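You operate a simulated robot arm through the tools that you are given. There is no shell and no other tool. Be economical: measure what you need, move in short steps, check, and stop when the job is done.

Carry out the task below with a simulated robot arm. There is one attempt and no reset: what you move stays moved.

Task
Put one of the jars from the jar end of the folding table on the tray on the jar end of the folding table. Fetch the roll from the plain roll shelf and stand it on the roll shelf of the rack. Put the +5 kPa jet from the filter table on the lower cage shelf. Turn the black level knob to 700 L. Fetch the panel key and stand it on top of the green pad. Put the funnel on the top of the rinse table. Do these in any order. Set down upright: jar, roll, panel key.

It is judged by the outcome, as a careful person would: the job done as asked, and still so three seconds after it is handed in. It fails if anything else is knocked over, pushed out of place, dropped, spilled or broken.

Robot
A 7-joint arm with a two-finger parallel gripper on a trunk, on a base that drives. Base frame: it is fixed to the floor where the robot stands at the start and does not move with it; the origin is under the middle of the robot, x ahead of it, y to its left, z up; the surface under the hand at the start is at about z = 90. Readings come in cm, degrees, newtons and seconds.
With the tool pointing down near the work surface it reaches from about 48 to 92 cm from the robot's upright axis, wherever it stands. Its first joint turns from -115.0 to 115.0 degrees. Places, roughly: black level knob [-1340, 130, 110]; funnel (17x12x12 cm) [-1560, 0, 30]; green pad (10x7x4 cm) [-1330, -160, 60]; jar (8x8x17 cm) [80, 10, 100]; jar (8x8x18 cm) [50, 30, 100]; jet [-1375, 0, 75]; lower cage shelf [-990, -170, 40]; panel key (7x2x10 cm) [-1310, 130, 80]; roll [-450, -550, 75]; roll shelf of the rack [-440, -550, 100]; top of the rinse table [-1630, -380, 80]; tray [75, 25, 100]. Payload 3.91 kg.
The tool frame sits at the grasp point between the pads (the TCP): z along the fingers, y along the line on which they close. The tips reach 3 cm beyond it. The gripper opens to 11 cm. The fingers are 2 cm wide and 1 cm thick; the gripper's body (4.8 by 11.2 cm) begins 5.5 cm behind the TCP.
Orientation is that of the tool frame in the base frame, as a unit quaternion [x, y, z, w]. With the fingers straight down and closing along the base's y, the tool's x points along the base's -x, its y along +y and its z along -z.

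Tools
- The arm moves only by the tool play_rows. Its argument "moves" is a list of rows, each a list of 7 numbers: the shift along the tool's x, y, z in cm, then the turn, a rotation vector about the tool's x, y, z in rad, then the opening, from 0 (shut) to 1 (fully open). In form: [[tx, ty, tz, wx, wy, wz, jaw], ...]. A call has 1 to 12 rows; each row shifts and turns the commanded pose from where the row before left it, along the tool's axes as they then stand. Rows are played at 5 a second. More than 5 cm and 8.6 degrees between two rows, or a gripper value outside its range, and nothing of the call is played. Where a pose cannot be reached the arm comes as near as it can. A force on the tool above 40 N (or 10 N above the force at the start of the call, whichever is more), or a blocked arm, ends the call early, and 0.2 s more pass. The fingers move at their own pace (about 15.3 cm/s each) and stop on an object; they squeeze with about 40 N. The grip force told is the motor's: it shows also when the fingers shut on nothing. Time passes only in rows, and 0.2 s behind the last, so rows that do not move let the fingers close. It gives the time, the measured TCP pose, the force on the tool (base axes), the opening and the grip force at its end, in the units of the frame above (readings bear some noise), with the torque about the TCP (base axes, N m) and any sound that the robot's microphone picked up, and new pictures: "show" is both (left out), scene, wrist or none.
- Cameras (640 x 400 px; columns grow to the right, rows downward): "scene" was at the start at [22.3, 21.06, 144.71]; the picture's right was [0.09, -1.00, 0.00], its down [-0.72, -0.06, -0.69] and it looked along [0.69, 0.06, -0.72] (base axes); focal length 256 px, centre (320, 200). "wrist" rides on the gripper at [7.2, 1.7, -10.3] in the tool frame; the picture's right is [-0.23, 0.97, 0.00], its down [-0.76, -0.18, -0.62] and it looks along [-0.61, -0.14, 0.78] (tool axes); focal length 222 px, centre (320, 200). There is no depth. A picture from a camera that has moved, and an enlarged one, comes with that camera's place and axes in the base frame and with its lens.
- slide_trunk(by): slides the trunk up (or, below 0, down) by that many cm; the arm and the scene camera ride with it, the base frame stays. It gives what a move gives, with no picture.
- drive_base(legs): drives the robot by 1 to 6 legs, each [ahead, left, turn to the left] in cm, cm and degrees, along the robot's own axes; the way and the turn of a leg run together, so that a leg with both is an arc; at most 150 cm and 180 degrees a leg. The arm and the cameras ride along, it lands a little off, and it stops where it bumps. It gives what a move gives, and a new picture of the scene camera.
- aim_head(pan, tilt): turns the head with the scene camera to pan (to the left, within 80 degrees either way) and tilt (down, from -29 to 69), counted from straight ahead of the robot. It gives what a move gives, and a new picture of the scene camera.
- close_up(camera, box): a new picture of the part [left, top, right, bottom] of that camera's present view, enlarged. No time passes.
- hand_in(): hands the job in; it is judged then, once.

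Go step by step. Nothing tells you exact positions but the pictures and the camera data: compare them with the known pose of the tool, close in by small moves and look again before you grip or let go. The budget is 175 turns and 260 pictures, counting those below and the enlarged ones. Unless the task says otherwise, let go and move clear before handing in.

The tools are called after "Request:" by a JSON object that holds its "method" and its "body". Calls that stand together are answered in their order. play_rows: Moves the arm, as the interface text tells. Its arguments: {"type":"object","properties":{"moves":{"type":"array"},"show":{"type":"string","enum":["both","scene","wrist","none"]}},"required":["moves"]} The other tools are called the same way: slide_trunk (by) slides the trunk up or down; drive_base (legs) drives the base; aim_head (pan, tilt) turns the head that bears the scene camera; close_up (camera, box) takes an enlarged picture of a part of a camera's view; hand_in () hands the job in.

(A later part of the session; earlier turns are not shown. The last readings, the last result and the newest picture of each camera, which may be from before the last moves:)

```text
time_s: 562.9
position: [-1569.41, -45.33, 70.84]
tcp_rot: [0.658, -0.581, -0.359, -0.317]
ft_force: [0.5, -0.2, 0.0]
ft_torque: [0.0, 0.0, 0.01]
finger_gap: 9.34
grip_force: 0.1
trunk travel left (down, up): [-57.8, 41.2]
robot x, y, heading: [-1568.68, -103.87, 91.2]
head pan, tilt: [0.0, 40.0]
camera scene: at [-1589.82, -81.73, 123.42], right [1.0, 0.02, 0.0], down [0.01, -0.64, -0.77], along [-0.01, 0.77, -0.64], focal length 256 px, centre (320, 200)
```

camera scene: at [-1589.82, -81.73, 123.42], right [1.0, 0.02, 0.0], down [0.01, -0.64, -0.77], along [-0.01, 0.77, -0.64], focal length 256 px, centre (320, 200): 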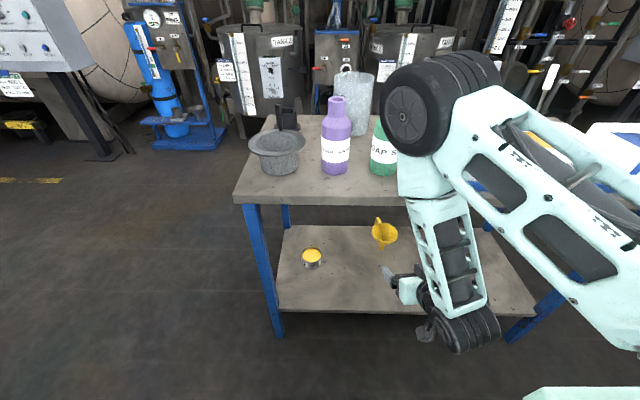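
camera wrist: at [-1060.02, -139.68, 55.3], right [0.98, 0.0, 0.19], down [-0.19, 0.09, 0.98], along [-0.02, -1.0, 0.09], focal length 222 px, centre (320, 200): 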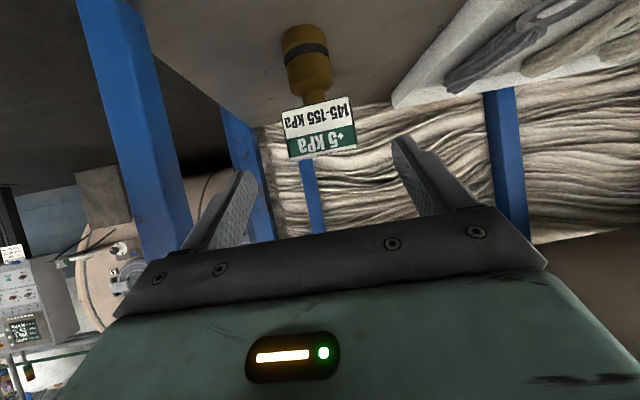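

Request:
{"method": "close_up", "body": {"camera": "scene", "box": [280, 200, 440, 300]}}

```text
4.00 times, centred on (360, 250) of scene
camera zoom: at [-1589.82, -81.73, 123.42], right [1.0, 0.02, 0.0], down [0.01, -0.64, -0.77], along [-0.01, 0.77, -0.64], focal length 1024 px, centre (160, 0)
```

zoom: 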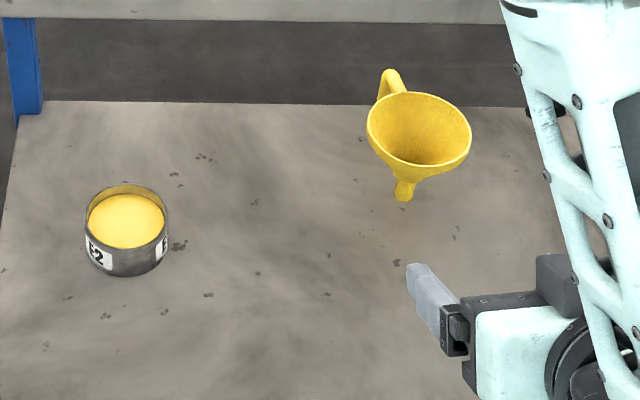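

The funnel stands on its spout at about (-1560, 3), rim z≈34, shelf z≈21.5, with a handle loop at the back. The forearm must come in low under the table top, so I'll lower the trunk and extend the arm more horizontally.

Request:
{"method": "slide_trunk", "body": {"by": -40}}

Request:
{"method": "play_rows", "body": {"moves": [[-3.4, 1, -2.2, 0, 0, 0, 0.5], [-3.4, 1, -2.2, 0, 0, 0, 0.5], [-3.4, 1, -2.2, 0, 0, 0, 0.5], [-3.4, 1, -2.2, 0, 0, 0, 0.5], [-3, 1, 2, 0, 0, 0, 0.5], [-2.2, 1, 3.4, 0, 0, 0, 0.5], [-2.2, 0, 3.4, 0, 0, 0, 0.5], [-2.2, 0, 3.4, 0, 0, 0, 0.5], [0, 0, 0, 0, 0, 0, 0.5]]}}

```text
time_s: 566.7
position: [-1569.3, -45.28, 30.88]
tcp_rot: [0.658, -0.582, -0.358, -0.318]
ft_force: [-0.6, 1.2, -0.6]
ft_torque: [-0.01, 0.01, 0.02]
finger_gap: 9.34
grip_force: 0.1
trunk travel left (down, up): [-17.8, 81.2]
robot x, y, heading: [-1569.01, -104.28, 91.2]
head pan, tilt: [0.0, 40.0]
```

```text
time_s: 568.7
position: [-1579.59, -26.74, 46.38]
tcp_rot: [0.658, -0.581, -0.358, -0.317]
ft_force: [-0.4, 0.4, 0.6]
ft_torque: [-0.01, -0.01, -0.03]
finger_gap: 5.51
grip_force: 0.0
out of reach, approached as far as the arm can: row 1, 2, 3, 4
trunk travel left (down, up): [-17.8, 81.2]
robot x, y, heading: [-1568.9, -103.72, 91.0]
head pan, tilt: [0.0, 40.0]
camera scene: at [-1589.83, -81.74, 83.42], right [1.0, 0.02, 0.0], down [0.01, -0.64, -0.77], along [-0.01, 0.77, -0.64], focal length 256 px, centre (320, 200)
camera wrist: at [-1579.75, -39.45, 45.7], right [-0.98, 0.0, 0.19], down [0.19, -0.09, 0.98], along [0.02, 1.0, 0.09], focal length 222 px, centre (320, 200)
```

scene: 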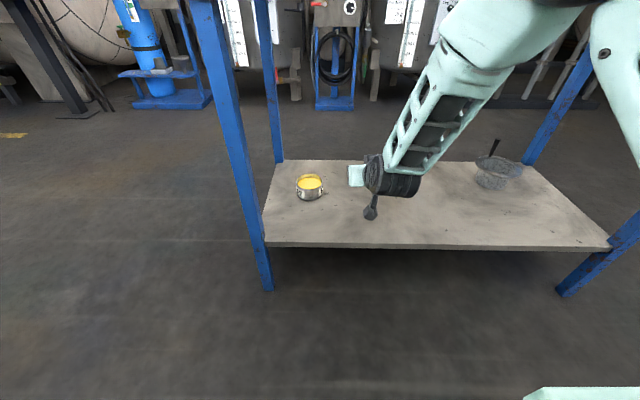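
wrist: 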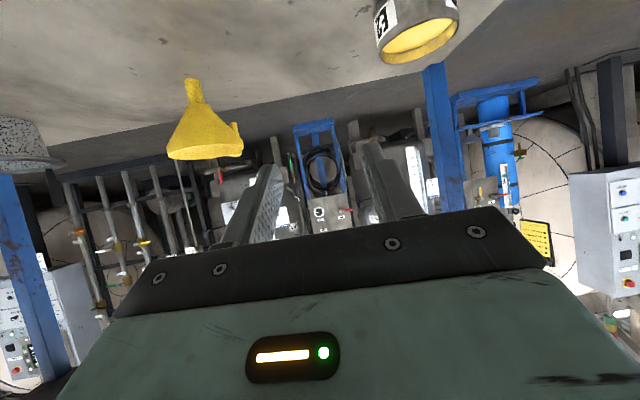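

The funnel is upright at about (-1559, 5). I'll correct x, lower the trunk fully and raise/extend the arm so it reaches in nearly straight.

Request:
{"method": "slide_trunk", "body": {"by": -15}}

Request:
{"method": "play_rows", "body": {"moves": [[-3.4, -2.5, -2.0, 0, 0, 0, 0.5], [-3.4, -2.5, -2.0, 0, 0, 0, 0.5], [-3.4, -2.5, -2.0, 0, 0, 0, 0.5], [-3.4, -2.5, -2.0, 0, 0, 0, 0.5], [0, -4, 0, 0, 0, 0, 0.5], [0, -4, 0, 0, 0, 0, 0.5], [0, 0, 0, 0, 0, 0, 0.5]]}}

```text
time_s: 570.5
position: [-1579.65, -26.77, 31.29]
tcp_rot: [0.658, -0.58, -0.359, -0.318]
ft_force: [-0.5, -1.0, -1.2]
ft_torque: [0.02, -0.01, -0.01]
finger_gap: 5.49
grip_force: 0.0
trunk travel left (down, up): [-2.8, 96.2]
robot x, y, heading: [-1568.88, -103.74, 91.0]
head pan, tilt: [0.0, 40.0]
```

```text
time_s: 572.1
position: [-1561.93, -23.88, 47.23]
tcp_rot: [0.658, -0.581, -0.359, -0.317]
ft_force: [-0.2, -0.1, 0.0]
ft_torque: [0.0, -0.04, -0.01]
finger_gap: 5.51
grip_force: 0.1
trunk travel left (down, up): [-2.8, 96.2]
robot x, y, heading: [-1568.88, -103.93, 91.4]
head pan, tilt: [0.0, 40.0]
camera scene: at [-1589.83, -81.73, 68.42], right [1.0, 0.02, 0.0], down [0.01, -0.64, -0.77], along [-0.01, 0.77, -0.64], focal length 256 px, centre (320, 200)
camera wrist: at [-1562.07, -36.57, 46.63], right [-0.98, 0.0, 0.19], down [0.19, -0.09, 0.98], along [0.02, 1.0, 0.09], focal length 222 px, centre (320, 200)
```

scene: 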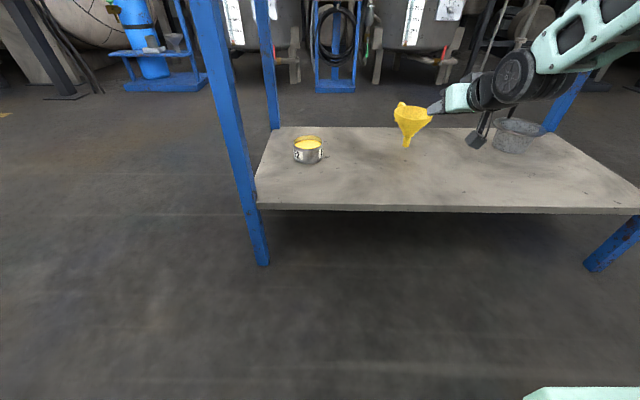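
wrist: 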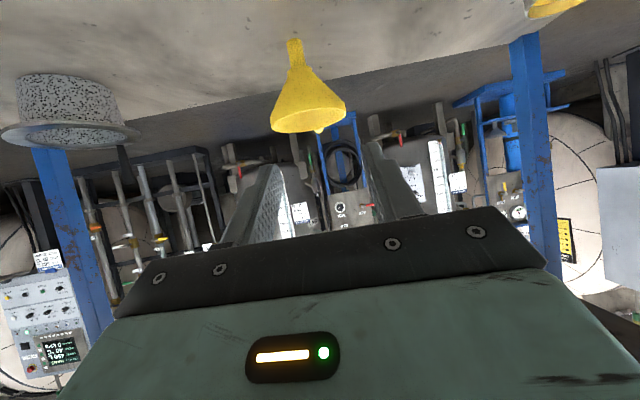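

Request:
{"method": "close_up", "body": {"camera": "scene", "box": [370, 80, 470, 160]}}

Request:
{"method": "close_up", "body": {"camera": "wrist", "box": [250, 20, 370, 150]}}

```text
5.00 times, centred on (420, 120) of scene
camera zoom: at [-1589.83, -81.73, 68.42], right [1.0, 0.02, 0.0], down [0.01, -0.64, -0.77], along [-0.01, 0.77, -0.64], focal length 1280 px, centre (-180, 600)
```

zoom: 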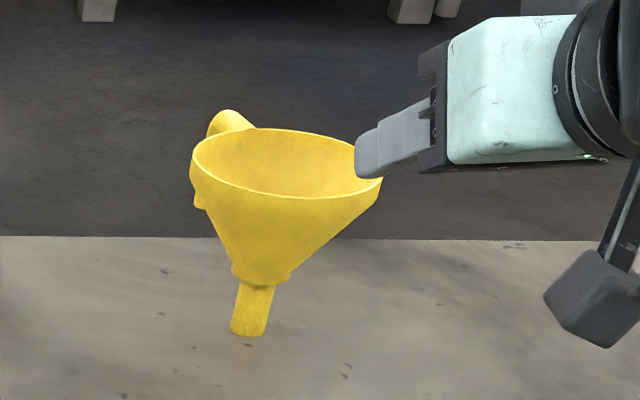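

```text
3.08 times, centred on (310, 85) of wrist
camera zoom: at [-1562.07, -36.57, 46.63], right [-0.98, 0.0, 0.19], down [0.19, -0.09, 0.98], along [0.02, 1.0, 0.09], focal length 684 px, centre (351, 554)
```

zoom: 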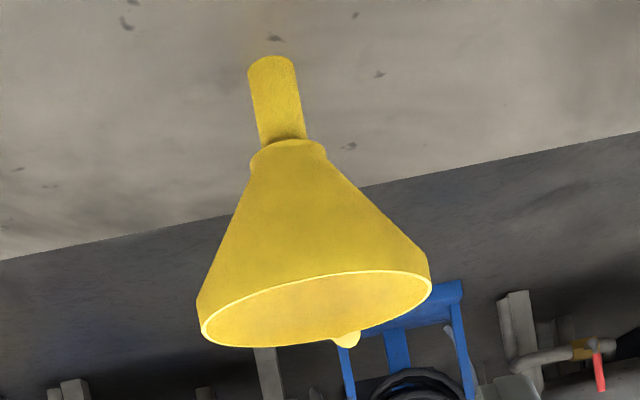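

Refined: rim centre (-1562, -3, 38), radius ~5.9, shelf z≈27.6. I'll pinch the right rim wall (x≈-1556), one finger inside and one outside. First go above it.

Request:
{"method": "play_rows", "body": {"moves": [[-1.48, -1.58, 3.1, 0, 0, 0, 0.5], [-1.48, -1.58, 3.1, 0, 0, 0, 0.5], [-1.48, -1.58, 3.1, 0, 0, 0, 0.5], [-1.48, -1.58, 3.1, 0, 0, 0, 0.5], [-1.48, -1.58, 3.1, 0, 0, 0, 0.5], [0, 0, 0, 0, 0, 0, 0.5]]}}

Request:
{"method": "close_up", "body": {"camera": "scene", "box": [370, 80, 490, 170]}}

```text
time_s: 573.5
position: [-1555.92, -6.02, 45.03]
tcp_rot: [0.658, -0.581, -0.358, -0.318]
ft_force: [0.0, 0.8, -0.1]
ft_torque: [-0.02, -0.01, -0.03]
finger_gap: 5.51
grip_force: 0.0
trunk travel left (down, up): [-2.8, 96.2]
robot x, y, heading: [-1568.86, -104.03, 91.1]
head pan, tilt: [0.0, 40.0]
camera scene: at [-1589.82, -81.73, 68.42], right [1.0, 0.02, 0.0], down [0.01, -0.64, -0.77], along [-0.01, 0.77, -0.64], focal length 256 px, centre (320, 200)
camera wrist: at [-1555.99, -18.82, 44.4], right [-0.98, 0.0, 0.19], down [0.19, -0.09, 0.98], along [0.02, 1.0, 0.09], focal length 222 px, centre (320, 200)
```

scene: 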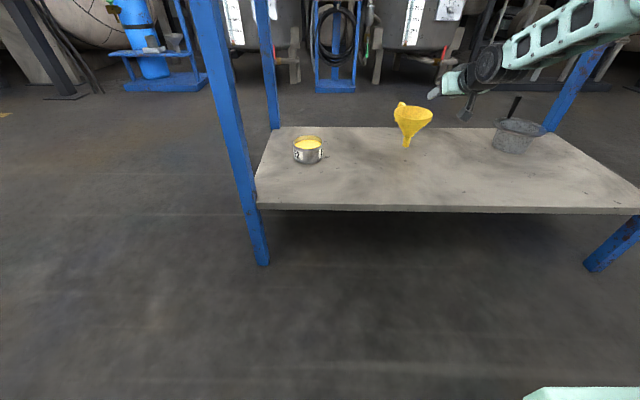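
wrist: 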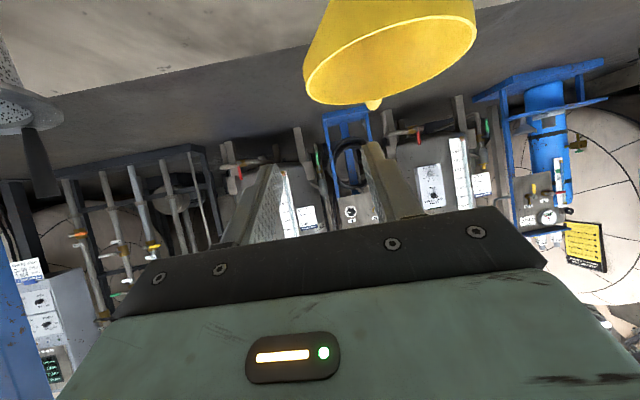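

```text
4.44 times, centred on (430, 125) of scene
camera zoom: at [-1589.82, -81.73, 68.42], right [1.0, 0.02, 0.0], down [0.01, -0.64, -0.77], along [-0.01, 0.77, -0.64], focal length 1138 px, centre (-169, 533)
```

zoom: 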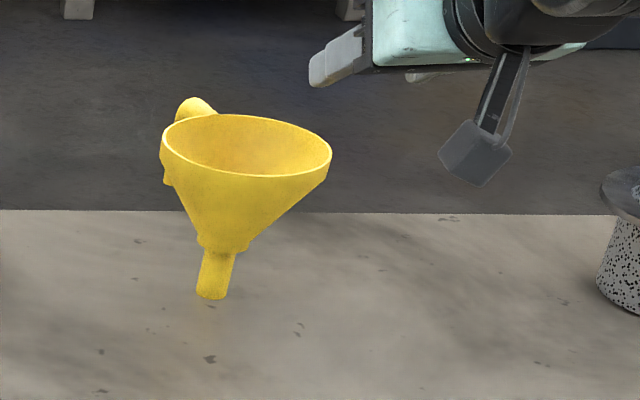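

The right rim edge (-1556.1, -3, 37.7) lies right between the fingers' plane. Lower so the wall sits between the fingertips.

Request:
{"method": "play_rows", "body": {"moves": [[1.75, 0, 1.48, 0, 0, 0, 0.5], [1.75, 0, 1.48, 0, 0, 0, 0.5], [1.75, -0.1, 1.48, 0, 0, 0, 0.5], [0, 0, 0, 0, 0, 0, 0.5]], "show": "wrist"}}

Request:
{"method": "close_up", "body": {"camera": "scene", "box": [370, 80, 490, 170]}}

```text
time_s: 574.3
position: [-1555.59, -4.69, 40.2]
tcp_rot: [0.649, -0.577, -0.369, -0.331]
ft_force: [3.6, -2.2, 13.0]
ft_torque: [0.15, 0.31, 0.03]
finger_gap: 5.38
grip_force: 0.0
trunk travel left (down, up): [-2.8, 96.2]
robot x, y, heading: [-1568.99, -103.81, 91.2]
head pan, tilt: [0.0, 40.0]
stopped in row 4: the force on the tool passed its limit at 51 N (the readings are from after the stop); the commanded pose is now the measured one
camera wrist: at [-1555.79, -17.33, 39.08], right [-0.98, 0.01, 0.19], down [0.19, -0.13, 0.97], along [0.03, 0.99, 0.12], focal length 222 px, centre (320, 200)
```

wrist: 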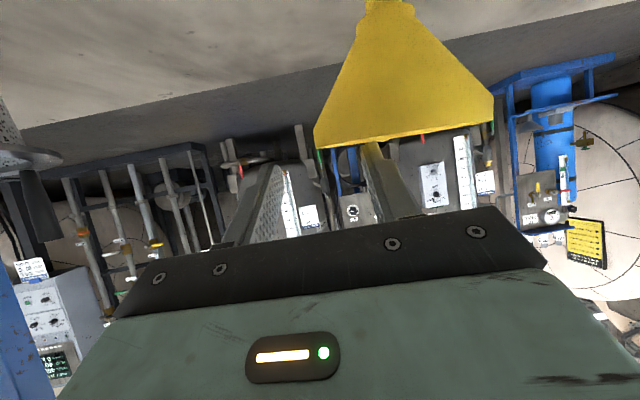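

```text
4.44 times, centred on (430, 125) of scene
camera zoom: at [-1589.8, -81.76, 68.44], right [1.0, 0.02, 0.0], down [0.01, -0.64, -0.77], along [-0.01, 0.77, -0.64], focal length 1138 px, centre (-169, 533)
```

zoom: 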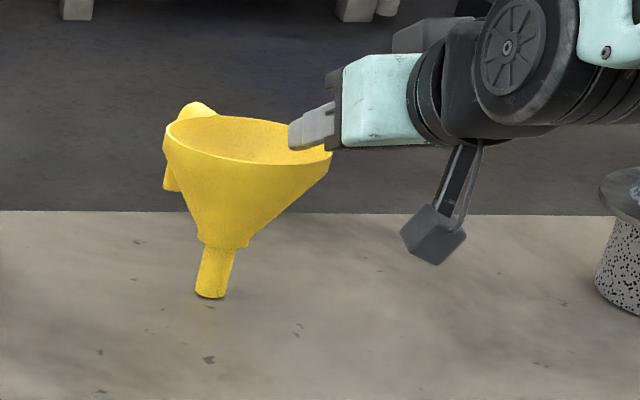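

The mouth seems solid to contact, so I can't pinch the rim. I'll back off upward, check the funnel still stands, and plan to grip its spout from the front with the hand rolled 180° (camera on top).

Request:
{"method": "play_rows", "body": {"moves": [[-2.5, 0, -1.6, 0, 0, 0, 0.5], [-2.5, 0, -1.6, 0, 0, 0, 0.5], [0, 0, -4, 0, 0, 0, 0.5], [0, 0, -4, 0, 0, 0, 0.5], [0, 0, -4, 0, 0, 0, 0.5], [0, 0, -4, 0, 0, 0, 0.5], [0, 0, 0, 0, 0, 0, 0.5]]}}

Request:
{"method": "close_up", "body": {"camera": "scene", "box": [370, 80, 490, 170]}}

```text
time_s: 575.9
position: [-1554.04, -18.57, 53.85]
tcp_rot: [0.65, -0.58, -0.365, -0.329]
ft_force: [-0.2, 0.1, 0.4]
ft_torque: [0.01, 0.02, -0.03]
finger_gap: 5.49
grip_force: 0.0
trunk travel left (down, up): [-2.8, 96.2]
robot x, y, heading: [-1568.87, -103.63, 91.3]
head pan, tilt: [0.0, 40.0]
camera scene: at [-1589.81, -81.73, 68.42], right [1.0, 0.02, 0.0], down [0.01, -0.64, -0.77], along [-0.01, 0.77, -0.64], focal length 256 px, centre (320, 200)
camera wrist: at [-1554.17, -31.2, 52.89], right [-0.98, 0.0, 0.19], down [0.19, -0.12, 0.97], along [0.03, 0.99, 0.12], focal length 222 px, centre (320, 200)
```

scene: 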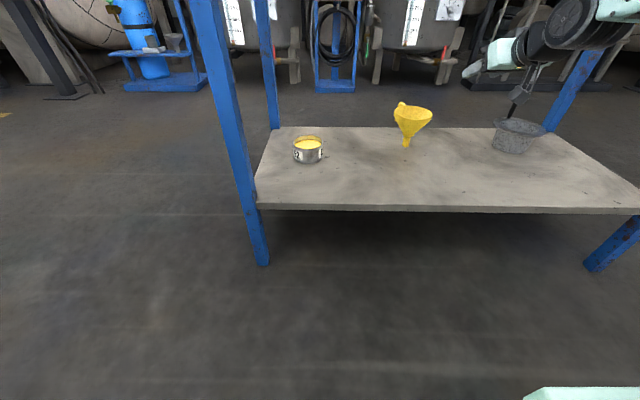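
wrist: 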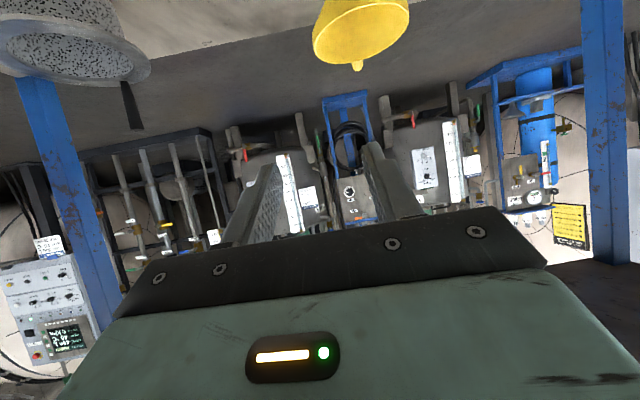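

```text
4.44 times, centred on (430, 125) of scene
camera zoom: at [-1589.81, -81.73, 68.42], right [1.0, 0.02, 0.0], down [0.01, -0.64, -0.77], along [-0.01, 0.77, -0.64], focal length 1138 px, centre (-169, 533)
```

zoom: 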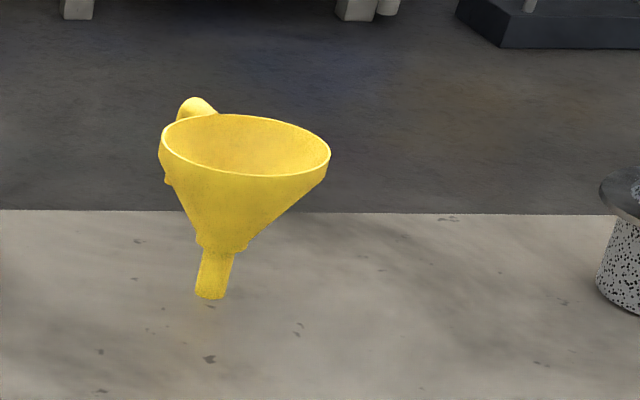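

Funnel stands unchanged. Back the base off and roll the hand 180° in free space.

Request:
{"method": "drive_base", "body": {"legs": [[-35, 0, -1]]}}

Request:
{"method": "play_rows", "body": {"moves": [[0, 0, 0, 0, 0, 0.149, 0.5], [0, 0, 0, 0, 0, 0.149, 0.5], [0, 0, 0, 0, 0, 0.149, 0.5], [0, 0, 0, 0, 0, 0.149, 0.5], [0, 0, 0, 0, 0, 0.149, 0.5], [0, 0, 0, 0, 0, 0.149, 0.5], [0, 0, 0, 0, 0, 0.149, 0.5], [0, 0, 0, 0, 0, 0.149, 0.5], [0, 0, 0, 0, 0, 0.149, 0.5], [0, 0, 0, 0, 0, 0.149, 0.5], [0, 0, 0, 0, 0, 0.149, 0.5], [0, 0, 0, 0, 0, 0, 0.5]], "show": "none"}}

Request:
{"method": "play_rows", "body": {"moves": [[0, 0, 0, 0, 0, 0.149, 0.5], [0, 0, 0, 0, 0, 0.149, 0.5], [0, 0, 0, 0, 0, 0.149, 0.5], [0, 0, 0, 0, 0, 0.149, 0.5], [0, 0, 0, 0, 0, 0.149, 0.5], [0, 0, 0, 0, 0, 0.149, 0.5], [0, 0, 0, 0, 0, 0.149, 0.5], [0, 0, 0, 0, 0, 0.149, 0.5], [0, 0, 0, 0, 0, 0.149, 0.5], [0, 0, 0, 0, 0, 0.149, 0.5], [0, 0, 0, 0, 0, 0, 0.5]]}}

```text
time_s: 578.2
position: [-1551.85, -53.95, 53.92]
tcp_rot: [0.644, -0.586, -0.363, -0.333]
ft_force: [-0.1, 0.7, -0.2]
ft_torque: [-0.01, 0.0, 0.0]
finger_gap: 5.52
grip_force: 0.1
trunk travel left (down, up): [-2.8, 96.2]
robot x, y, heading: [-1568.85, -138.87, 90.0]
head pan, tilt: [0.0, 40.0]
camera scene: at [-1589.02, -116.4, 68.42], right [1.0, 0.0, 0.0], down [0.0, -0.64, -0.77], along [0.0, 0.77, -0.64], focal length 256 px, centre (320, 200)
```

scene: 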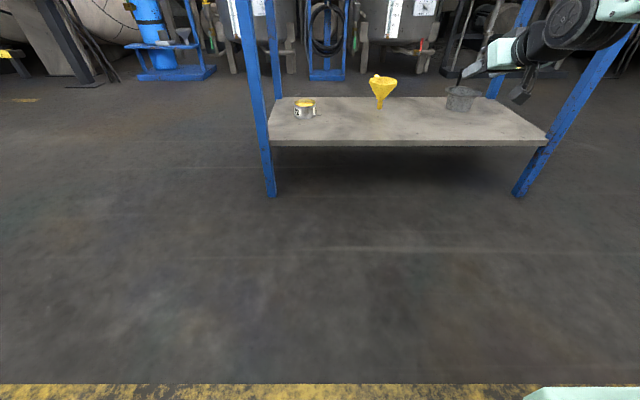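

```text
time_s: 580.8
position: [-1551.85, -53.89, 53.92]
tcp_rot: [-0.01, 0.871, 0.49, -0.039]
ft_force: [-0.3, -1.1, 0.0]
ft_torque: [0.02, -0.01, 0.01]
finger_gap: 5.47
grip_force: 0.0
trunk travel left (down, up): [-2.8, 96.2]
robot x, y, heading: [-1568.81, -139.12, 89.9]
head pan, tilt: [0.0, 40.0]
```

```text
time_s: 583.2
position: [-1551.72, -54.02, 53.81]
tcp_rot: [0.582, 0.648, 0.333, -0.361]
ft_force: [0.7, -0.6, -0.7]
ft_torque: [0.03, 0.01, 0.01]
finger_gap: 5.5
grip_force: 0.1
trunk travel left (down, up): [-2.8, 96.2]
robot x, y, heading: [-1568.54, -139.32, 89.7]
head pan, tilt: [0.0, 40.0]
camera scene: at [-1589.02, -116.4, 68.42], right [1.0, 0.0, 0.0], down [0.0, -0.64, -0.77], along [0.0, 0.77, -0.64], focal length 256 px, centre (320, 200)
camera wrist: at [-1549.68, -58.93, 65.31], right [0.98, -0.02, -0.18], down [-0.08, -0.94, -0.33], along [-0.16, 0.34, -0.93], focal length 222 px, centre (320, 200)
```

scene: 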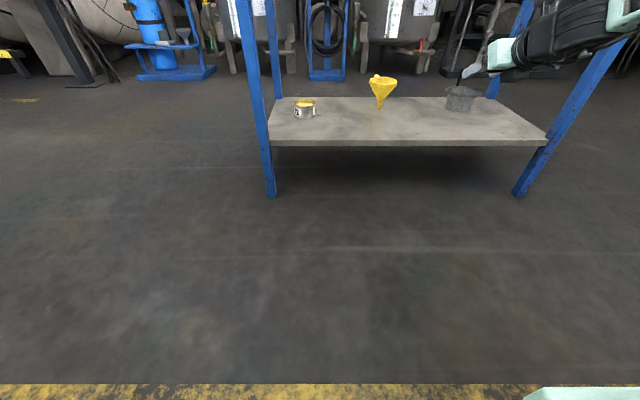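
wrist: 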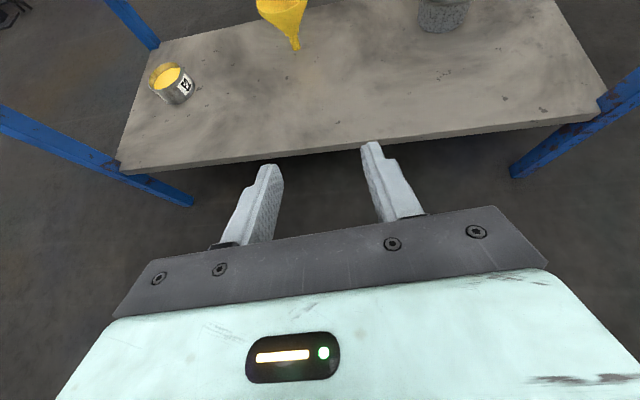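

The roll worked and the view is much better. Flatten the pitch to ~15°, align x with the spout (-1562) and lower toward it.

Request:
{"method": "play_rows", "body": {"moves": [[0, -2.5, 0, 0, 0.14, 0, 0.5], [0, -2.5, 0, 0, 0.14, 0, 0.5], [-3, -2.5, 0.8, 0, 0, 0, 0.5], [-3, -2.5, 0.8, 0, 0, 0, 0.5], [-3, 0, 0.8, 0, 0, 0, 0.5], [0, 0, 0, 0, 0, 0, 0.5]], "show": "none"}}

Request:
{"method": "drive_base", "body": {"legs": [[30, 0, 0]]}}

Request:
{"method": "play_rows", "body": {"moves": [[0, 0, 0, 0, 0, 0, 0.5]], "show": "wrist"}}

```text
time_s: 584.6
position: [-1561.84, -54.91, 44.39]
tcp_rot: [0.53, 0.59, 0.413, -0.448]
ft_force: [0.4, 0.1, -0.4]
ft_torque: [-0.02, 0.03, 0.02]
finger_gap: 5.5
grip_force: 0.1
trunk travel left (down, up): [-2.8, 96.2]
robot x, y, heading: [-1568.29, -138.83, 89.9]
head pan, tilt: [0.0, 40.0]
```

```text
time_s: 586.6
position: [-1561.4, -25.52, 44.59]
tcp_rot: [0.53, 0.59, 0.413, -0.447]
ft_force: [0.0, -0.1, -0.3]
ft_torque: [0.0, -0.01, 0.02]
finger_gap: 5.51
grip_force: 0.0
trunk travel left (down, up): [-2.8, 96.2]
robot x, y, heading: [-1568.21, -109.83, 89.6]
head pan, tilt: [0.0, 40.0]
camera scene: at [-1588.83, -86.97, 68.42], right [1.0, -0.01, 0.0], down [0.0, -0.64, -0.77], along [0.0, 0.77, -0.64], focal length 256 px, centre (320, 200)
```

scene: 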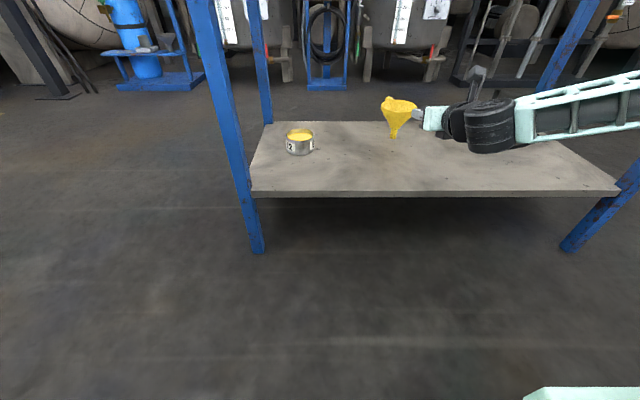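

```text
time_s: 587.0
position: [-1561.41, -25.52, 44.51]
tcp_rot: [0.53, 0.59, 0.413, -0.447]
ft_force: [0.2, 0.1, -0.5]
ft_torque: [-0.01, -0.02, 0.0]
finger_gap: 5.47
grip_force: 0.1
trunk travel left (down, up): [-2.8, 96.2]
robot x, y, heading: [-1568.57, -109.9, 90.0]
head pan, tilt: [0.0, 40.0]
camera wrist: at [-1559.0, -33.48, 54.1], right [0.98, 0.04, -0.21], down [-0.09, -0.81, -0.58], along [-0.19, 0.58, -0.79], focal length 222 px, centre (320, 200)
```

wrist: 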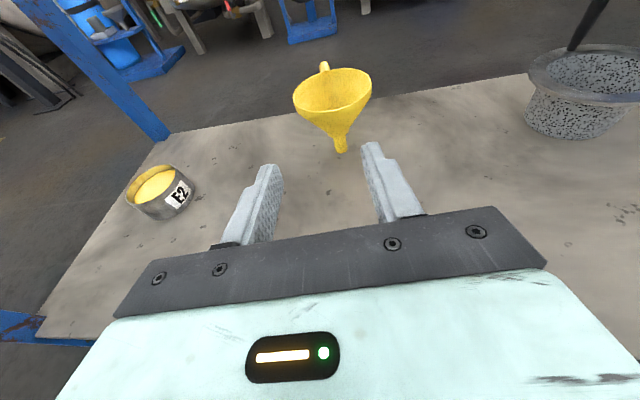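

Good view. Lower in front of the funnel and probe the shelf with the fingertips for its exact height.

Request:
{"method": "play_rows", "body": {"moves": [[-3.86, 0, 1.03, 0, 0, 0, 0.5], [-3.86, 0, 1.03, 0, 0, 0, 0.5], [-3.86, 0, 1.03, 0, 0, 0, 0.5], [0, 0, 0, 0, 0, 0, 0.5], [-0.5, 0, 0.13, 0, 0, 0, 0.5], [0, 0, 0, 0, 0, 0, 0.5], [-0.5, 0, 0.13, 0, 0, 0, 0.5], [0, 0, 0, 0, 0, 0, 0.5]]}}

```text
time_s: 588.8
position: [-1561.18, -25.64, 31.38]
tcp_rot: [0.531, 0.59, 0.413, -0.447]
ft_force: [0.1, -0.3, 0.2]
ft_torque: [0.01, 0.02, 0.01]
finger_gap: 5.54
grip_force: 0.0
trunk travel left (down, up): [-2.8, 96.2]
robot x, y, heading: [-1568.3, -109.84, 89.3]
head pan, tilt: [0.0, 40.0]
camera scene: at [-1588.83, -86.97, 68.42], right [1.0, -0.01, 0.0], down [0.0, -0.64, -0.77], along [0.0, 0.77, -0.64], focal length 256 px, centre (320, 200)
camera wrist: at [-1558.77, -33.49, 41.03], right [0.98, 0.04, -0.21], down [-0.09, -0.81, -0.58], along [-0.19, 0.58, -0.79], focal length 222 px, centre (320, 200)
```

scene: 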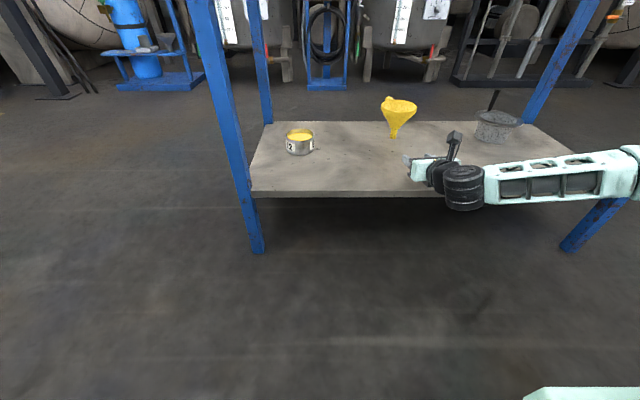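
wrist: 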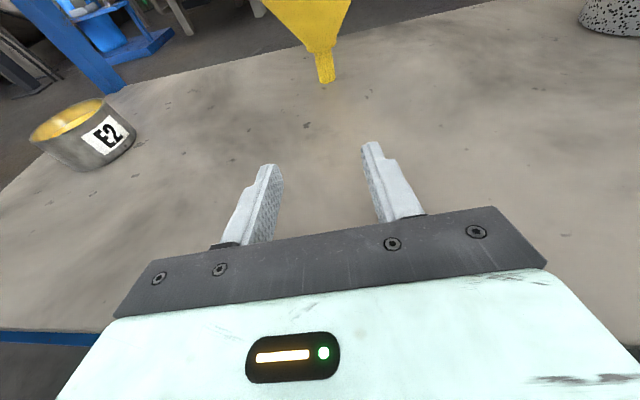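

Request:
{"method": "play_rows", "body": {"moves": [[-0.5, 0, 0.13, 0, 0, 0, 0.5], [0, 0, 0, 0, 0, 0, 0.5], [-0.5, 0, 0.13, 0, 0, 0, 0.5], [0, 0, 0, 0, 0, 0, 0.5], [-0.4, 0, 0.1, 0, 0, 0, 0.5], [0, 0, 0, 0, 0, 0, 0.5], [-0.4, 0, 0.1, 0, 0, 0, 0.5], [0, 0, 0, 0, 0, 0, 0.5]], "show": "none"}}

```text
time_s: 590.6
position: [-1561.02, -25.72, 29.64]
tcp_rot: [0.531, 0.589, 0.414, -0.446]
ft_force: [0.1, -0.4, 0.5]
ft_torque: [0.01, -0.03, -0.04]
finger_gap: 5.49
grip_force: 0.0
trunk travel left (down, up): [-2.8, 96.2]
robot x, y, heading: [-1569.12, -109.56, 89.6]
head pan, tilt: [0.0, 40.0]
```

Request:
{"method": "play_rows", "body": {"moves": [[-0.4, 0, 0.1, 0, 0, 0, 0.5], [0, 0, 0, 0, 0, 0, 0.5], [-0.4, 0, 0.1, 0, 0, 0, 0.5], [0, 0, 0, 0, 0, 0, 0.5], [-0.4, 0, 0.1, 0, 0, 0, 0.5], [0, 0, 0, 0, 0, 0, 0.5], [-0.4, 0, 0.1, 0, 0, 0, 0.5], [0, 0, 0, 0, 0, 0, 0.5]], "show": "wrist"}}

```text
time_s: 592.0
position: [-1561.0, -25.52, 28.89]
tcp_rot: [0.529, 0.587, 0.416, -0.451]
ft_force: [2.5, -8.3, 15.4]
ft_torque: [-1.33, -0.05, 0.15]
finger_gap: 5.52
grip_force: 0.0
trunk travel left (down, up): [-2.8, 96.2]
robot x, y, heading: [-1568.7, -109.78, 89.6]
head pan, tilt: [0.0, 40.0]
stopped in row 7: the force on the tool passed its limit at 45 N (the readings are from after the stop); the commanded pose is now the measured one
camera wrist: at [-1558.73, -33.56, 38.39], right [0.98, 0.04, -0.21], down [-0.09, -0.81, -0.58], along [-0.19, 0.59, -0.78], focal length 222 px, centre (320, 200)
```

wrist: 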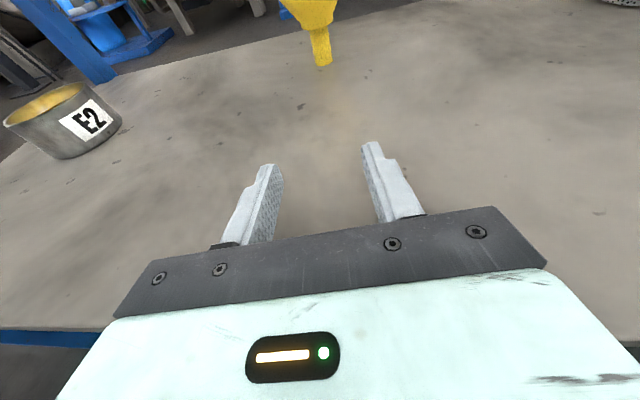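

Shelf contact gives z≈27.1. Raise half a cm and advance toward the spout, pausing to look.

Request:
{"method": "play_rows", "body": {"moves": [[0.55, 0, 0, 0, 0, 0, 0.5], [1.05, 0.2, 3.9, 0, 0, 0, 0.5], [1.05, 0.2, 3.9, 0, 0, 0, 0.5], [1.05, 0.2, 3.9, 0, 0, 0, 0.5], [0, 0, 0, 0, 0, 0, 0.5]]}}

Request:
{"method": "close_up", "body": {"camera": "scene", "box": [360, 80, 480, 170]}}

```text
time_s: 593.2
position: [-1561.54, -13.41, 29.18]
tcp_rot: [0.529, 0.589, 0.415, -0.449]
ft_force: [-0.7, -0.3, -0.1]
ft_torque: [-0.01, 0.0, 0.0]
finger_gap: 5.48
grip_force: 0.0
trunk travel left (down, up): [-2.8, 96.2]
robot x, y, heading: [-1568.61, -109.57, 89.7]
head pan, tilt: [0.0, 40.0]
camera scene: at [-1588.81, -86.99, 68.42], right [1.0, -0.01, 0.0], down [0.0, -0.64, -0.77], along [0.0, 0.77, -0.64], focal length 256 px, centre (320, 200)
camera wrist: at [-1559.23, -21.42, 38.81], right [0.98, 0.04, -0.21], down [-0.09, -0.81, -0.58], along [-0.19, 0.59, -0.79], focal length 222 px, centre (320, 200)
```

scene: 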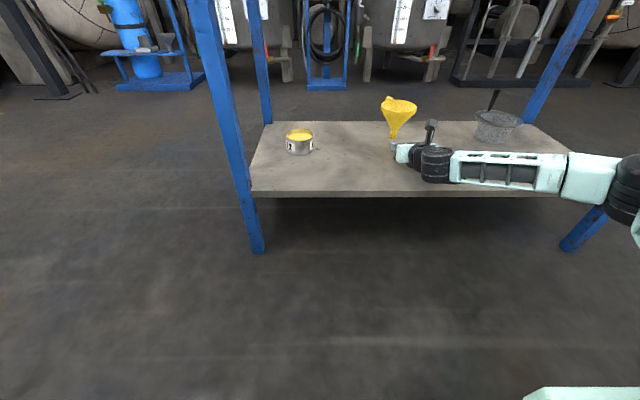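
wrist: 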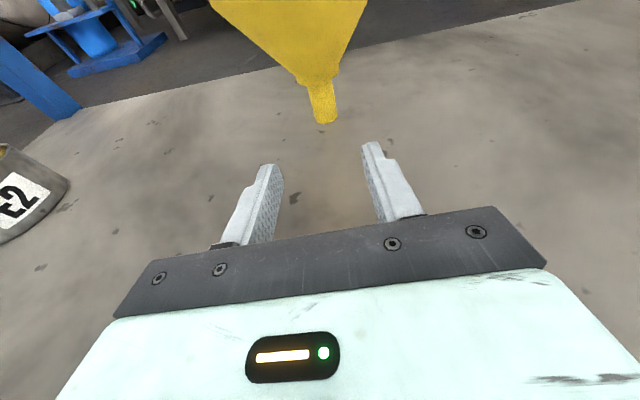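

```text
4.44 times, centred on (420, 125) of scene
camera zoom: at [-1588.81, -86.99, 68.42], right [1.0, -0.01, 0.0], down [0.0, -0.64, -0.77], along [0.0, 0.77, -0.64], focal length 1138 px, centre (-124, 533)
```

zoom: 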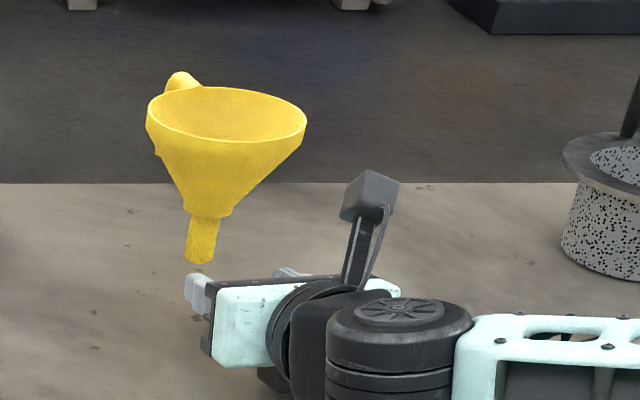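

The spout is centred between the fingers, about 10 cm ahead. Advance under the cone.

Request:
{"method": "play_rows", "body": {"moves": [[1.0, 0.25, 3.7, 0, 0, 0, 0.5], [0.7, 0.2, 2.6, 0, 0, 0, 0.5], [0, 0, 0, 0, 0, 0, 0.5]]}}

Request:
{"method": "close_up", "body": {"camera": "scene", "box": [360, 80, 480, 170]}}

```text
time_s: 594.0
position: [-1561.72, -6.82, 29.26]
tcp_rot: [0.529, 0.589, 0.415, -0.449]
ft_force: [-0.3, 0.2, -0.5]
ft_torque: [0.02, 0.01, -0.01]
finger_gap: 5.54
grip_force: 0.1
trunk travel left (down, up): [-2.8, 96.2]
robot x, y, heading: [-1568.79, -109.41, 89.7]
head pan, tilt: [0.0, 40.0]
camera scene: at [-1588.81, -86.99, 68.42], right [1.0, -0.01, 0.0], down [0.0, -0.64, -0.77], along [0.0, 0.77, -0.64], focal length 256 px, centre (320, 200)
camera wrist: at [-1559.39, -14.85, 38.81], right [0.98, 0.04, -0.21], down [-0.09, -0.81, -0.58], along [-0.19, 0.59, -0.79], focal length 222 px, centre (320, 200)
```

scene: 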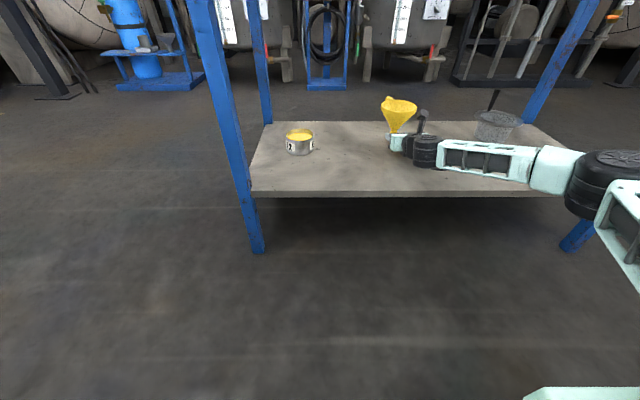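
wrist: 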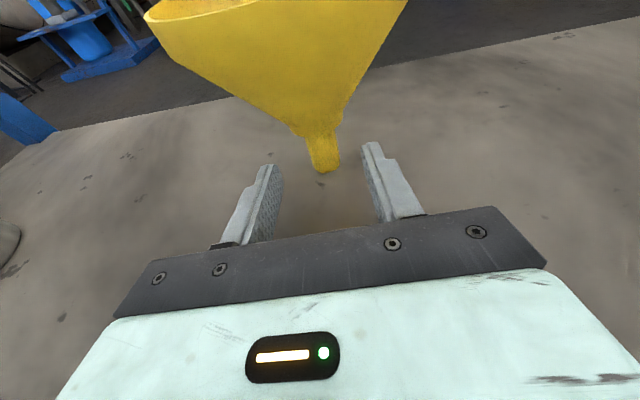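

```text
4.44 times, centred on (420, 125) of scene
camera zoom: at [-1588.81, -86.99, 68.42], right [1.0, -0.01, 0.0], down [0.0, -0.64, -0.77], along [0.0, 0.77, -0.64], focal length 1138 px, centre (-124, 533)
```

zoom: 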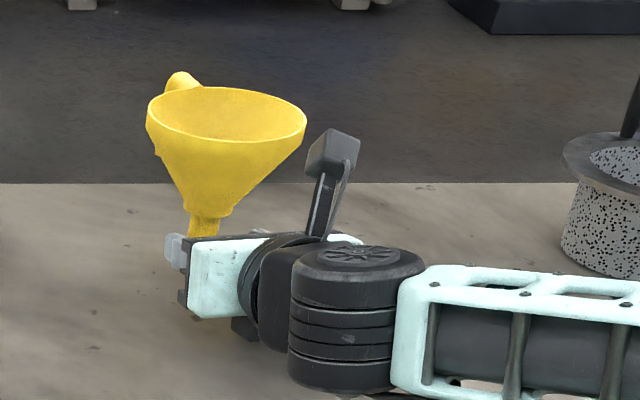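

Request:
{"method": "play_rows", "body": {"moves": [[0.35, 0.1, 1.3, 0, 0, 0, 0.5], [0.35, 0.1, 1.3, 0, 0, 0, 0.5], [0, 0, 0, 0, 0, 0, 0.5]], "show": "wrist"}}

```text
time_s: 594.9
position: [-1561.99, -4.01, 29.29]
tcp_rot: [0.529, 0.588, 0.415, -0.449]
ft_force: [0.1, -0.4, -0.1]
ft_torque: [0.01, 0.0, -0.03]
finger_gap: 5.47
grip_force: 0.0
trunk travel left (down, up): [-2.8, 96.2]
robot x, y, heading: [-1568.66, -109.52, 89.4]
head pan, tilt: [0.0, 40.0]
camera wrist: at [-1559.54, -12.05, 38.8], right [0.98, 0.04, -0.21], down [-0.09, -0.81, -0.58], along [-0.19, 0.59, -0.79], focal length 222 px, centre (320, 200)
```

wrist: 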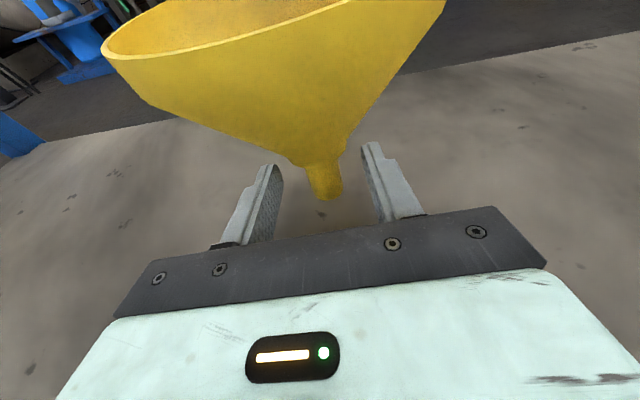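

The spout is between the pads; close.

Request:
{"method": "play_rows", "body": {"moves": [[0, 0, 0, 0, 0, 0, 0.25], [0, 0, 0, 0, 0, 0, 0], [0, 0, 0, 0, 0, 0, 0], [0, 0, 0, 0, 0, 0, 0]], "show": "wrist"}}

```text
time_s: 595.9
position: [-1561.93, -4.21, 29.37]
tcp_rot: [0.529, 0.589, 0.415, -0.449]
ft_force: [-1.4, 1.7, 3.9]
ft_torque: [0.11, 0.05, 0.0]
finger_gap: 2.15
grip_force: 39.8
trunk travel left (down, up): [-2.8, 96.2]
robot x, y, heading: [-1568.86, -110.0, 89.7]
head pan, tilt: [0.0, 40.0]
camera wrist: at [-1559.56, -12.06, 38.87], right [0.98, 0.04, -0.21], down [-0.09, -0.81, -0.58], along [-0.19, 0.59, -0.79], focal length 222 px, centre (320, 200)
```

wrist: 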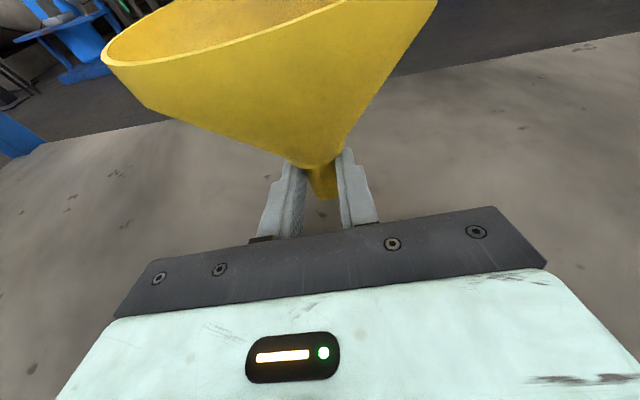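

Spout gripped (2.15 cm). Lift a few cm and pull out from under the table.

Request:
{"method": "play_rows", "body": {"moves": [[1.9, 0, -0.5, 0, 0, 0, 0], [1.9, 0, -0.5, 0, 0, 0, 0], [2.4, 0, -0.65, 0, 0, 0, 0], [0, 0, 0, 0, 0, 0, 0]], "show": "wrist"}}

Request:
{"method": "drive_base", "body": {"legs": [[-50, 0, 0]]}}

```text
time_s: 596.9
position: [-1561.95, -4.24, 35.66]
tcp_rot: [0.529, 0.589, 0.415, -0.448]
ft_force: [0.3, 0.4, -1.7]
ft_torque: [-0.03, -0.01, 0.0]
finger_gap: 2.15
grip_force: 39.5
trunk travel left (down, up): [-2.8, 96.2]
robot x, y, heading: [-1568.16, -109.45, 89.6]
head pan, tilt: [0.0, 40.0]
camera wrist: at [-1559.59, -12.15, 45.19], right [0.98, 0.04, -0.21], down [-0.09, -0.81, -0.58], along [-0.19, 0.59, -0.79], focal length 222 px, centre (320, 200)
```

wrist: 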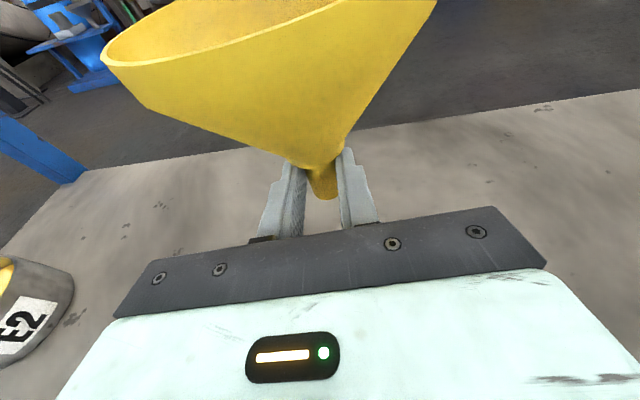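

```text
time_s: 599.8
position: [-1561.59, -53.59, 35.69]
tcp_rot: [0.531, 0.587, 0.417, -0.447]
ft_force: [-1.1, -0.7, -0.7]
ft_torque: [-0.02, 0.0, 0.02]
finger_gap: 2.14
grip_force: 40.1
trunk travel left (down, up): [-2.8, 96.2]
robot x, y, heading: [-1569.19, -158.93, 89.1]
head pan, tilt: [0.0, 40.0]
camera scene: at [-1589.12, -136.2, 68.42], right [1.0, -0.01, 0.0], down [-0.01, -0.64, -0.77], along [0.01, 0.77, -0.64], focal length 256 px, centre (320, 200)
```

scene: 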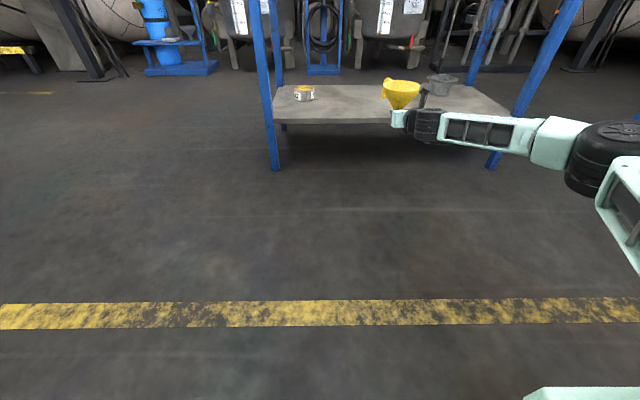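

Funnel is out. Raise the trunk, retract the arm, then turn around toward the rinse table.

Request:
{"method": "slide_trunk", "body": {"by": 40}}

Request:
{"method": "slide_trunk", "body": {"by": 27}}

Request:
{"method": "play_rows", "body": {"moves": [[-1.1, 0, -4.1, 0, 0, 0, 0], [-1.1, 0, -4.1, 0, 0, 0, 0], [-1.1, 0, -4.1, 0, 0, 0, 0], [-1.1, 0, -4.1, 0, 0, 0, 0], [-1.1, 0, -4.1, 0, 0, 0, 0], [0, 0, 0, 0, 0, 0, 0]], "show": "none"}}

Request:
{"method": "drive_base", "body": {"legs": [[0, 0, 90], [0, 0, 90]]}}

Request:
{"method": "aim_head", "body": {"pan": 0, "tilt": 25}}

```text
time_s: 603.6
position: [-1561.7, -53.62, 75.69]
tcp_rot: [0.532, 0.586, 0.417, -0.446]
ft_force: [-0.1, -0.4, -1.2]
ft_torque: [0.0, 0.01, 0.0]
finger_gap: 2.14
grip_force: 39.9
trunk travel left (down, up): [-42.8, 56.2]
robot x, y, heading: [-1569.29, -159.03, 89.1]
head pan, tilt: [0.0, 40.0]
```

```text
time_s: 606.3
position: [-1561.81, -53.53, 102.54]
tcp_rot: [0.532, 0.587, 0.416, -0.447]
ft_force: [0.1, 1.2, -1.6]
ft_torque: [-0.05, 0.01, -0.02]
finger_gap: 2.11
grip_force: 40.3
trunk travel left (down, up): [-69.8, 29.2]
robot x, y, heading: [-1569.29, -159.17, 89.2]
head pan, tilt: [0.0, 40.0]
```

```text
time_s: 607.7
position: [-1559.65, -74.84, 102.54]
tcp_rot: [0.532, 0.586, 0.417, -0.447]
ft_force: [0.2, 0.2, -1.2]
ft_torque: [-0.04, 0.01, 0.0]
finger_gap: 2.11
grip_force: 39.7
trunk travel left (down, up): [-69.8, 29.2]
robot x, y, heading: [-1569.34, -159.08, 89.2]
head pan, tilt: [0.0, 40.0]
```

```text
time_s: 615.8
position: [-1576.37, -243.24, 102.48]
tcp_rot: [0.592, -0.525, 0.451, 0.412]
ft_force: [0.7, -0.5, -0.3]
ft_torque: [0.05, 0.0, -0.01]
finger_gap: 2.1
grip_force: 40.3
trunk travel left (down, up): [-69.8, 29.2]
robot x, y, heading: [-1568.98, -158.82, -89.4]
head pan, tilt: [0.0, 40.0]
camera scene: at [-1548.23, -181.71, 135.42], right [-1.0, -0.01, 0.0], down [-0.01, 0.64, -0.77], along [0.01, -0.77, -0.64], focal length 256 px, centre (320, 200)
```

scene: 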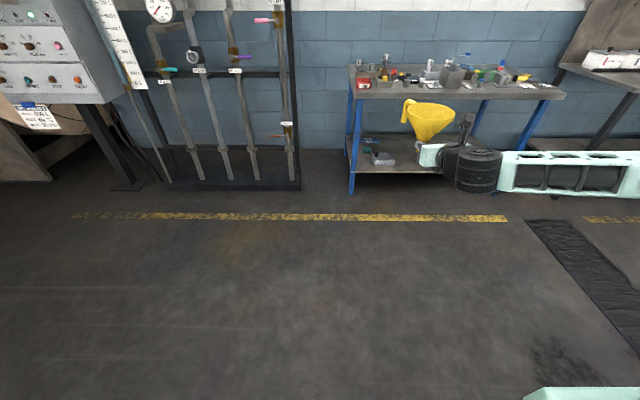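

```text
time_s: 616.6
position: [-1576.41, -243.4, 102.58]
tcp_rot: [0.593, -0.525, 0.451, 0.411]
ft_force: [-0.2, 0.1, -0.5]
ft_torque: [0.03, 0.03, 0.01]
finger_gap: 2.13
grip_force: 40.4
trunk travel left (down, up): [-69.8, 29.2]
robot x, y, heading: [-1568.96, -158.78, -89.6]
head pan, tilt: [0.0, 25.0]
```

The funnel is held upright. The rinse table is ahead-right (x≈-1567…-1710, front y≈-360). I'll try to view its top for a free spot.

Request:
{"method": "close_up", "body": {"camera": "scene", "box": [330, 60, 640, 250]}}

```text
refused: no pictures are left
```

No pictures remain, so I'll finish using the last views and force feedback. The front strip of the rinse table near x≈-1668 looked clear; I'll drive there with the funnel held well above the top.

Request:
{"method": "drive_base", "body": {"legs": [[0, -91, -0.5], [70, 0, 0]]}}

```text
time_s: 624.9
position: [-1667.75, -313.68, 102.55]
tcp_rot: [0.593, -0.525, 0.451, 0.411]
ft_force: [-0.3, 0.3, 0.1]
ft_torque: [0.02, -0.01, 0.0]
finger_gap: 2.11
grip_force: 40.1
trunk travel left (down, up): [-69.8, 29.2]
robot x, y, heading: [-1660.66, -229.33, -89.3]
head pan, tilt: [0.0, 25.0]
```

Request:
{"method": "drive_base", "body": {"legs": [[45, 0, 0]]}}

Request:
{"method": "slide_trunk", "body": {"by": -14}}

```text
time_s: 627.5
position: [-1667.3, -358.04, 102.53]
tcp_rot: [0.592, -0.525, 0.452, 0.412]
ft_force: [0.1, 0.2, -0.1]
ft_torque: [0.03, 0.02, 0.0]
finger_gap: 2.12
grip_force: 39.7
trunk travel left (down, up): [-69.8, 29.2]
robot x, y, heading: [-1660.08, -273.41, -89.5]
head pan, tilt: [0.0, 25.0]
```

```text
time_s: 628.7
position: [-1667.24, -358.37, 93.89]
tcp_rot: [0.588, -0.516, 0.46, 0.419]
ft_force: [-0.1, -1.0, 10.9]
ft_torque: [-0.32, 0.01, 0.03]
finger_gap: 2.13
grip_force: 40.4
trunk travel left (down, up): [-59.9, 39.1]
robot x, y, heading: [-1659.66, -273.88, -89.5]
head pan, tilt: [0.0, 25.0]
stopped: the force on the tool passed its limit at 64 N (the readings are from after the stop); the commanded pose is now the measured one
```

Contact came about 9 cm too high, so the funnel's handle must have touched a bottle. I'll lift straight up and move to the right end of the table, where things are low.

Request:
{"method": "slide_trunk", "body": {"by": 14}}

Request:
{"method": "drive_base", "body": {"legs": [[0, -30, 0]]}}

```text
time_s: 630.4
position: [-1667.29, -358.33, 107.69]
tcp_rot: [0.589, -0.517, 0.459, 0.418]
ft_force: [-0.3, 0.2, -0.8]
ft_torque: [0.04, 0.03, 0.0]
finger_gap: 2.14
grip_force: 40.1
trunk travel left (down, up): [-73.9, 25.1]
robot x, y, heading: [-1660.13, -273.8, -89.5]
head pan, tilt: [0.0, 25.0]
```

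```text
time_s: 632.4
position: [-1697.41, -358.66, 107.73]
tcp_rot: [0.589, -0.517, 0.459, 0.418]
ft_force: [0.3, 0.4, -0.5]
ft_torque: [0.05, 0.03, 0.0]
finger_gap: 2.14
grip_force: 40.4
trunk travel left (down, up): [-73.9, 25.1]
robot x, y, heading: [-1690.45, -273.94, -89.5]
head pan, tilt: [0.0, 25.0]
```

Request:
{"method": "slide_trunk", "body": {"by": -9}}

Request:
{"method": "slide_trunk", "body": {"by": -5}}

Request:
{"method": "play_rows", "body": {"moves": [[-0.4, 0, 0.1, 0, 0, 0, 0], [-0.4, 0, 0.1, 0, 0, 0, 0], [-0.4, 0, 0.1, 0, 0, 0, 0], [-0.4, 0, 0.1, 0, 0, 0, 0], [-0.4, 0, 0.1, 0, 0, 0, 0], [-0.4, 0, 0.1, 0, 0, 0, 0], [-0.4, 0, 0.1, 0, 0, 0, 0], [0, 0, 0, 0, 0, 0, 0]], "show": "none"}}

```text
time_s: 633.7
position: [-1697.47, -358.51, 98.64]
tcp_rot: [0.589, -0.518, 0.459, 0.418]
ft_force: [0.4, -0.4, -1.5]
ft_torque: [0.06, 0.01, 0.02]
finger_gap: 2.12
grip_force: 40.6
trunk travel left (down, up): [-64.9, 34.1]
robot x, y, heading: [-1690.49, -274.18, -89.4]
head pan, tilt: [0.0, 25.0]
```

```text
time_s: 634.6
position: [-1697.29, -358.72, 93.73]
tcp_rot: [0.588, -0.518, 0.459, 0.419]
ft_force: [0.3, 0.2, -0.6]
ft_torque: [0.03, 0.0, -0.01]
finger_gap: 2.11
grip_force: 40.0
trunk travel left (down, up): [-59.9, 39.1]
robot x, y, heading: [-1690.51, -273.88, -89.4]
head pan, tilt: [0.0, 25.0]
```

```text
time_s: 636.4
position: [-1697.5, -358.58, 90.86]
tcp_rot: [0.589, -0.517, 0.459, 0.418]
ft_force: [-0.3, 0.5, -1.3]
ft_torque: [0.07, 0.02, -0.01]
finger_gap: 2.12
grip_force: 40.2
trunk travel left (down, up): [-59.9, 39.1]
robot x, y, heading: [-1689.97, -274.08, -89.3]
head pan, tilt: [0.0, 25.0]
no pictures are left
```

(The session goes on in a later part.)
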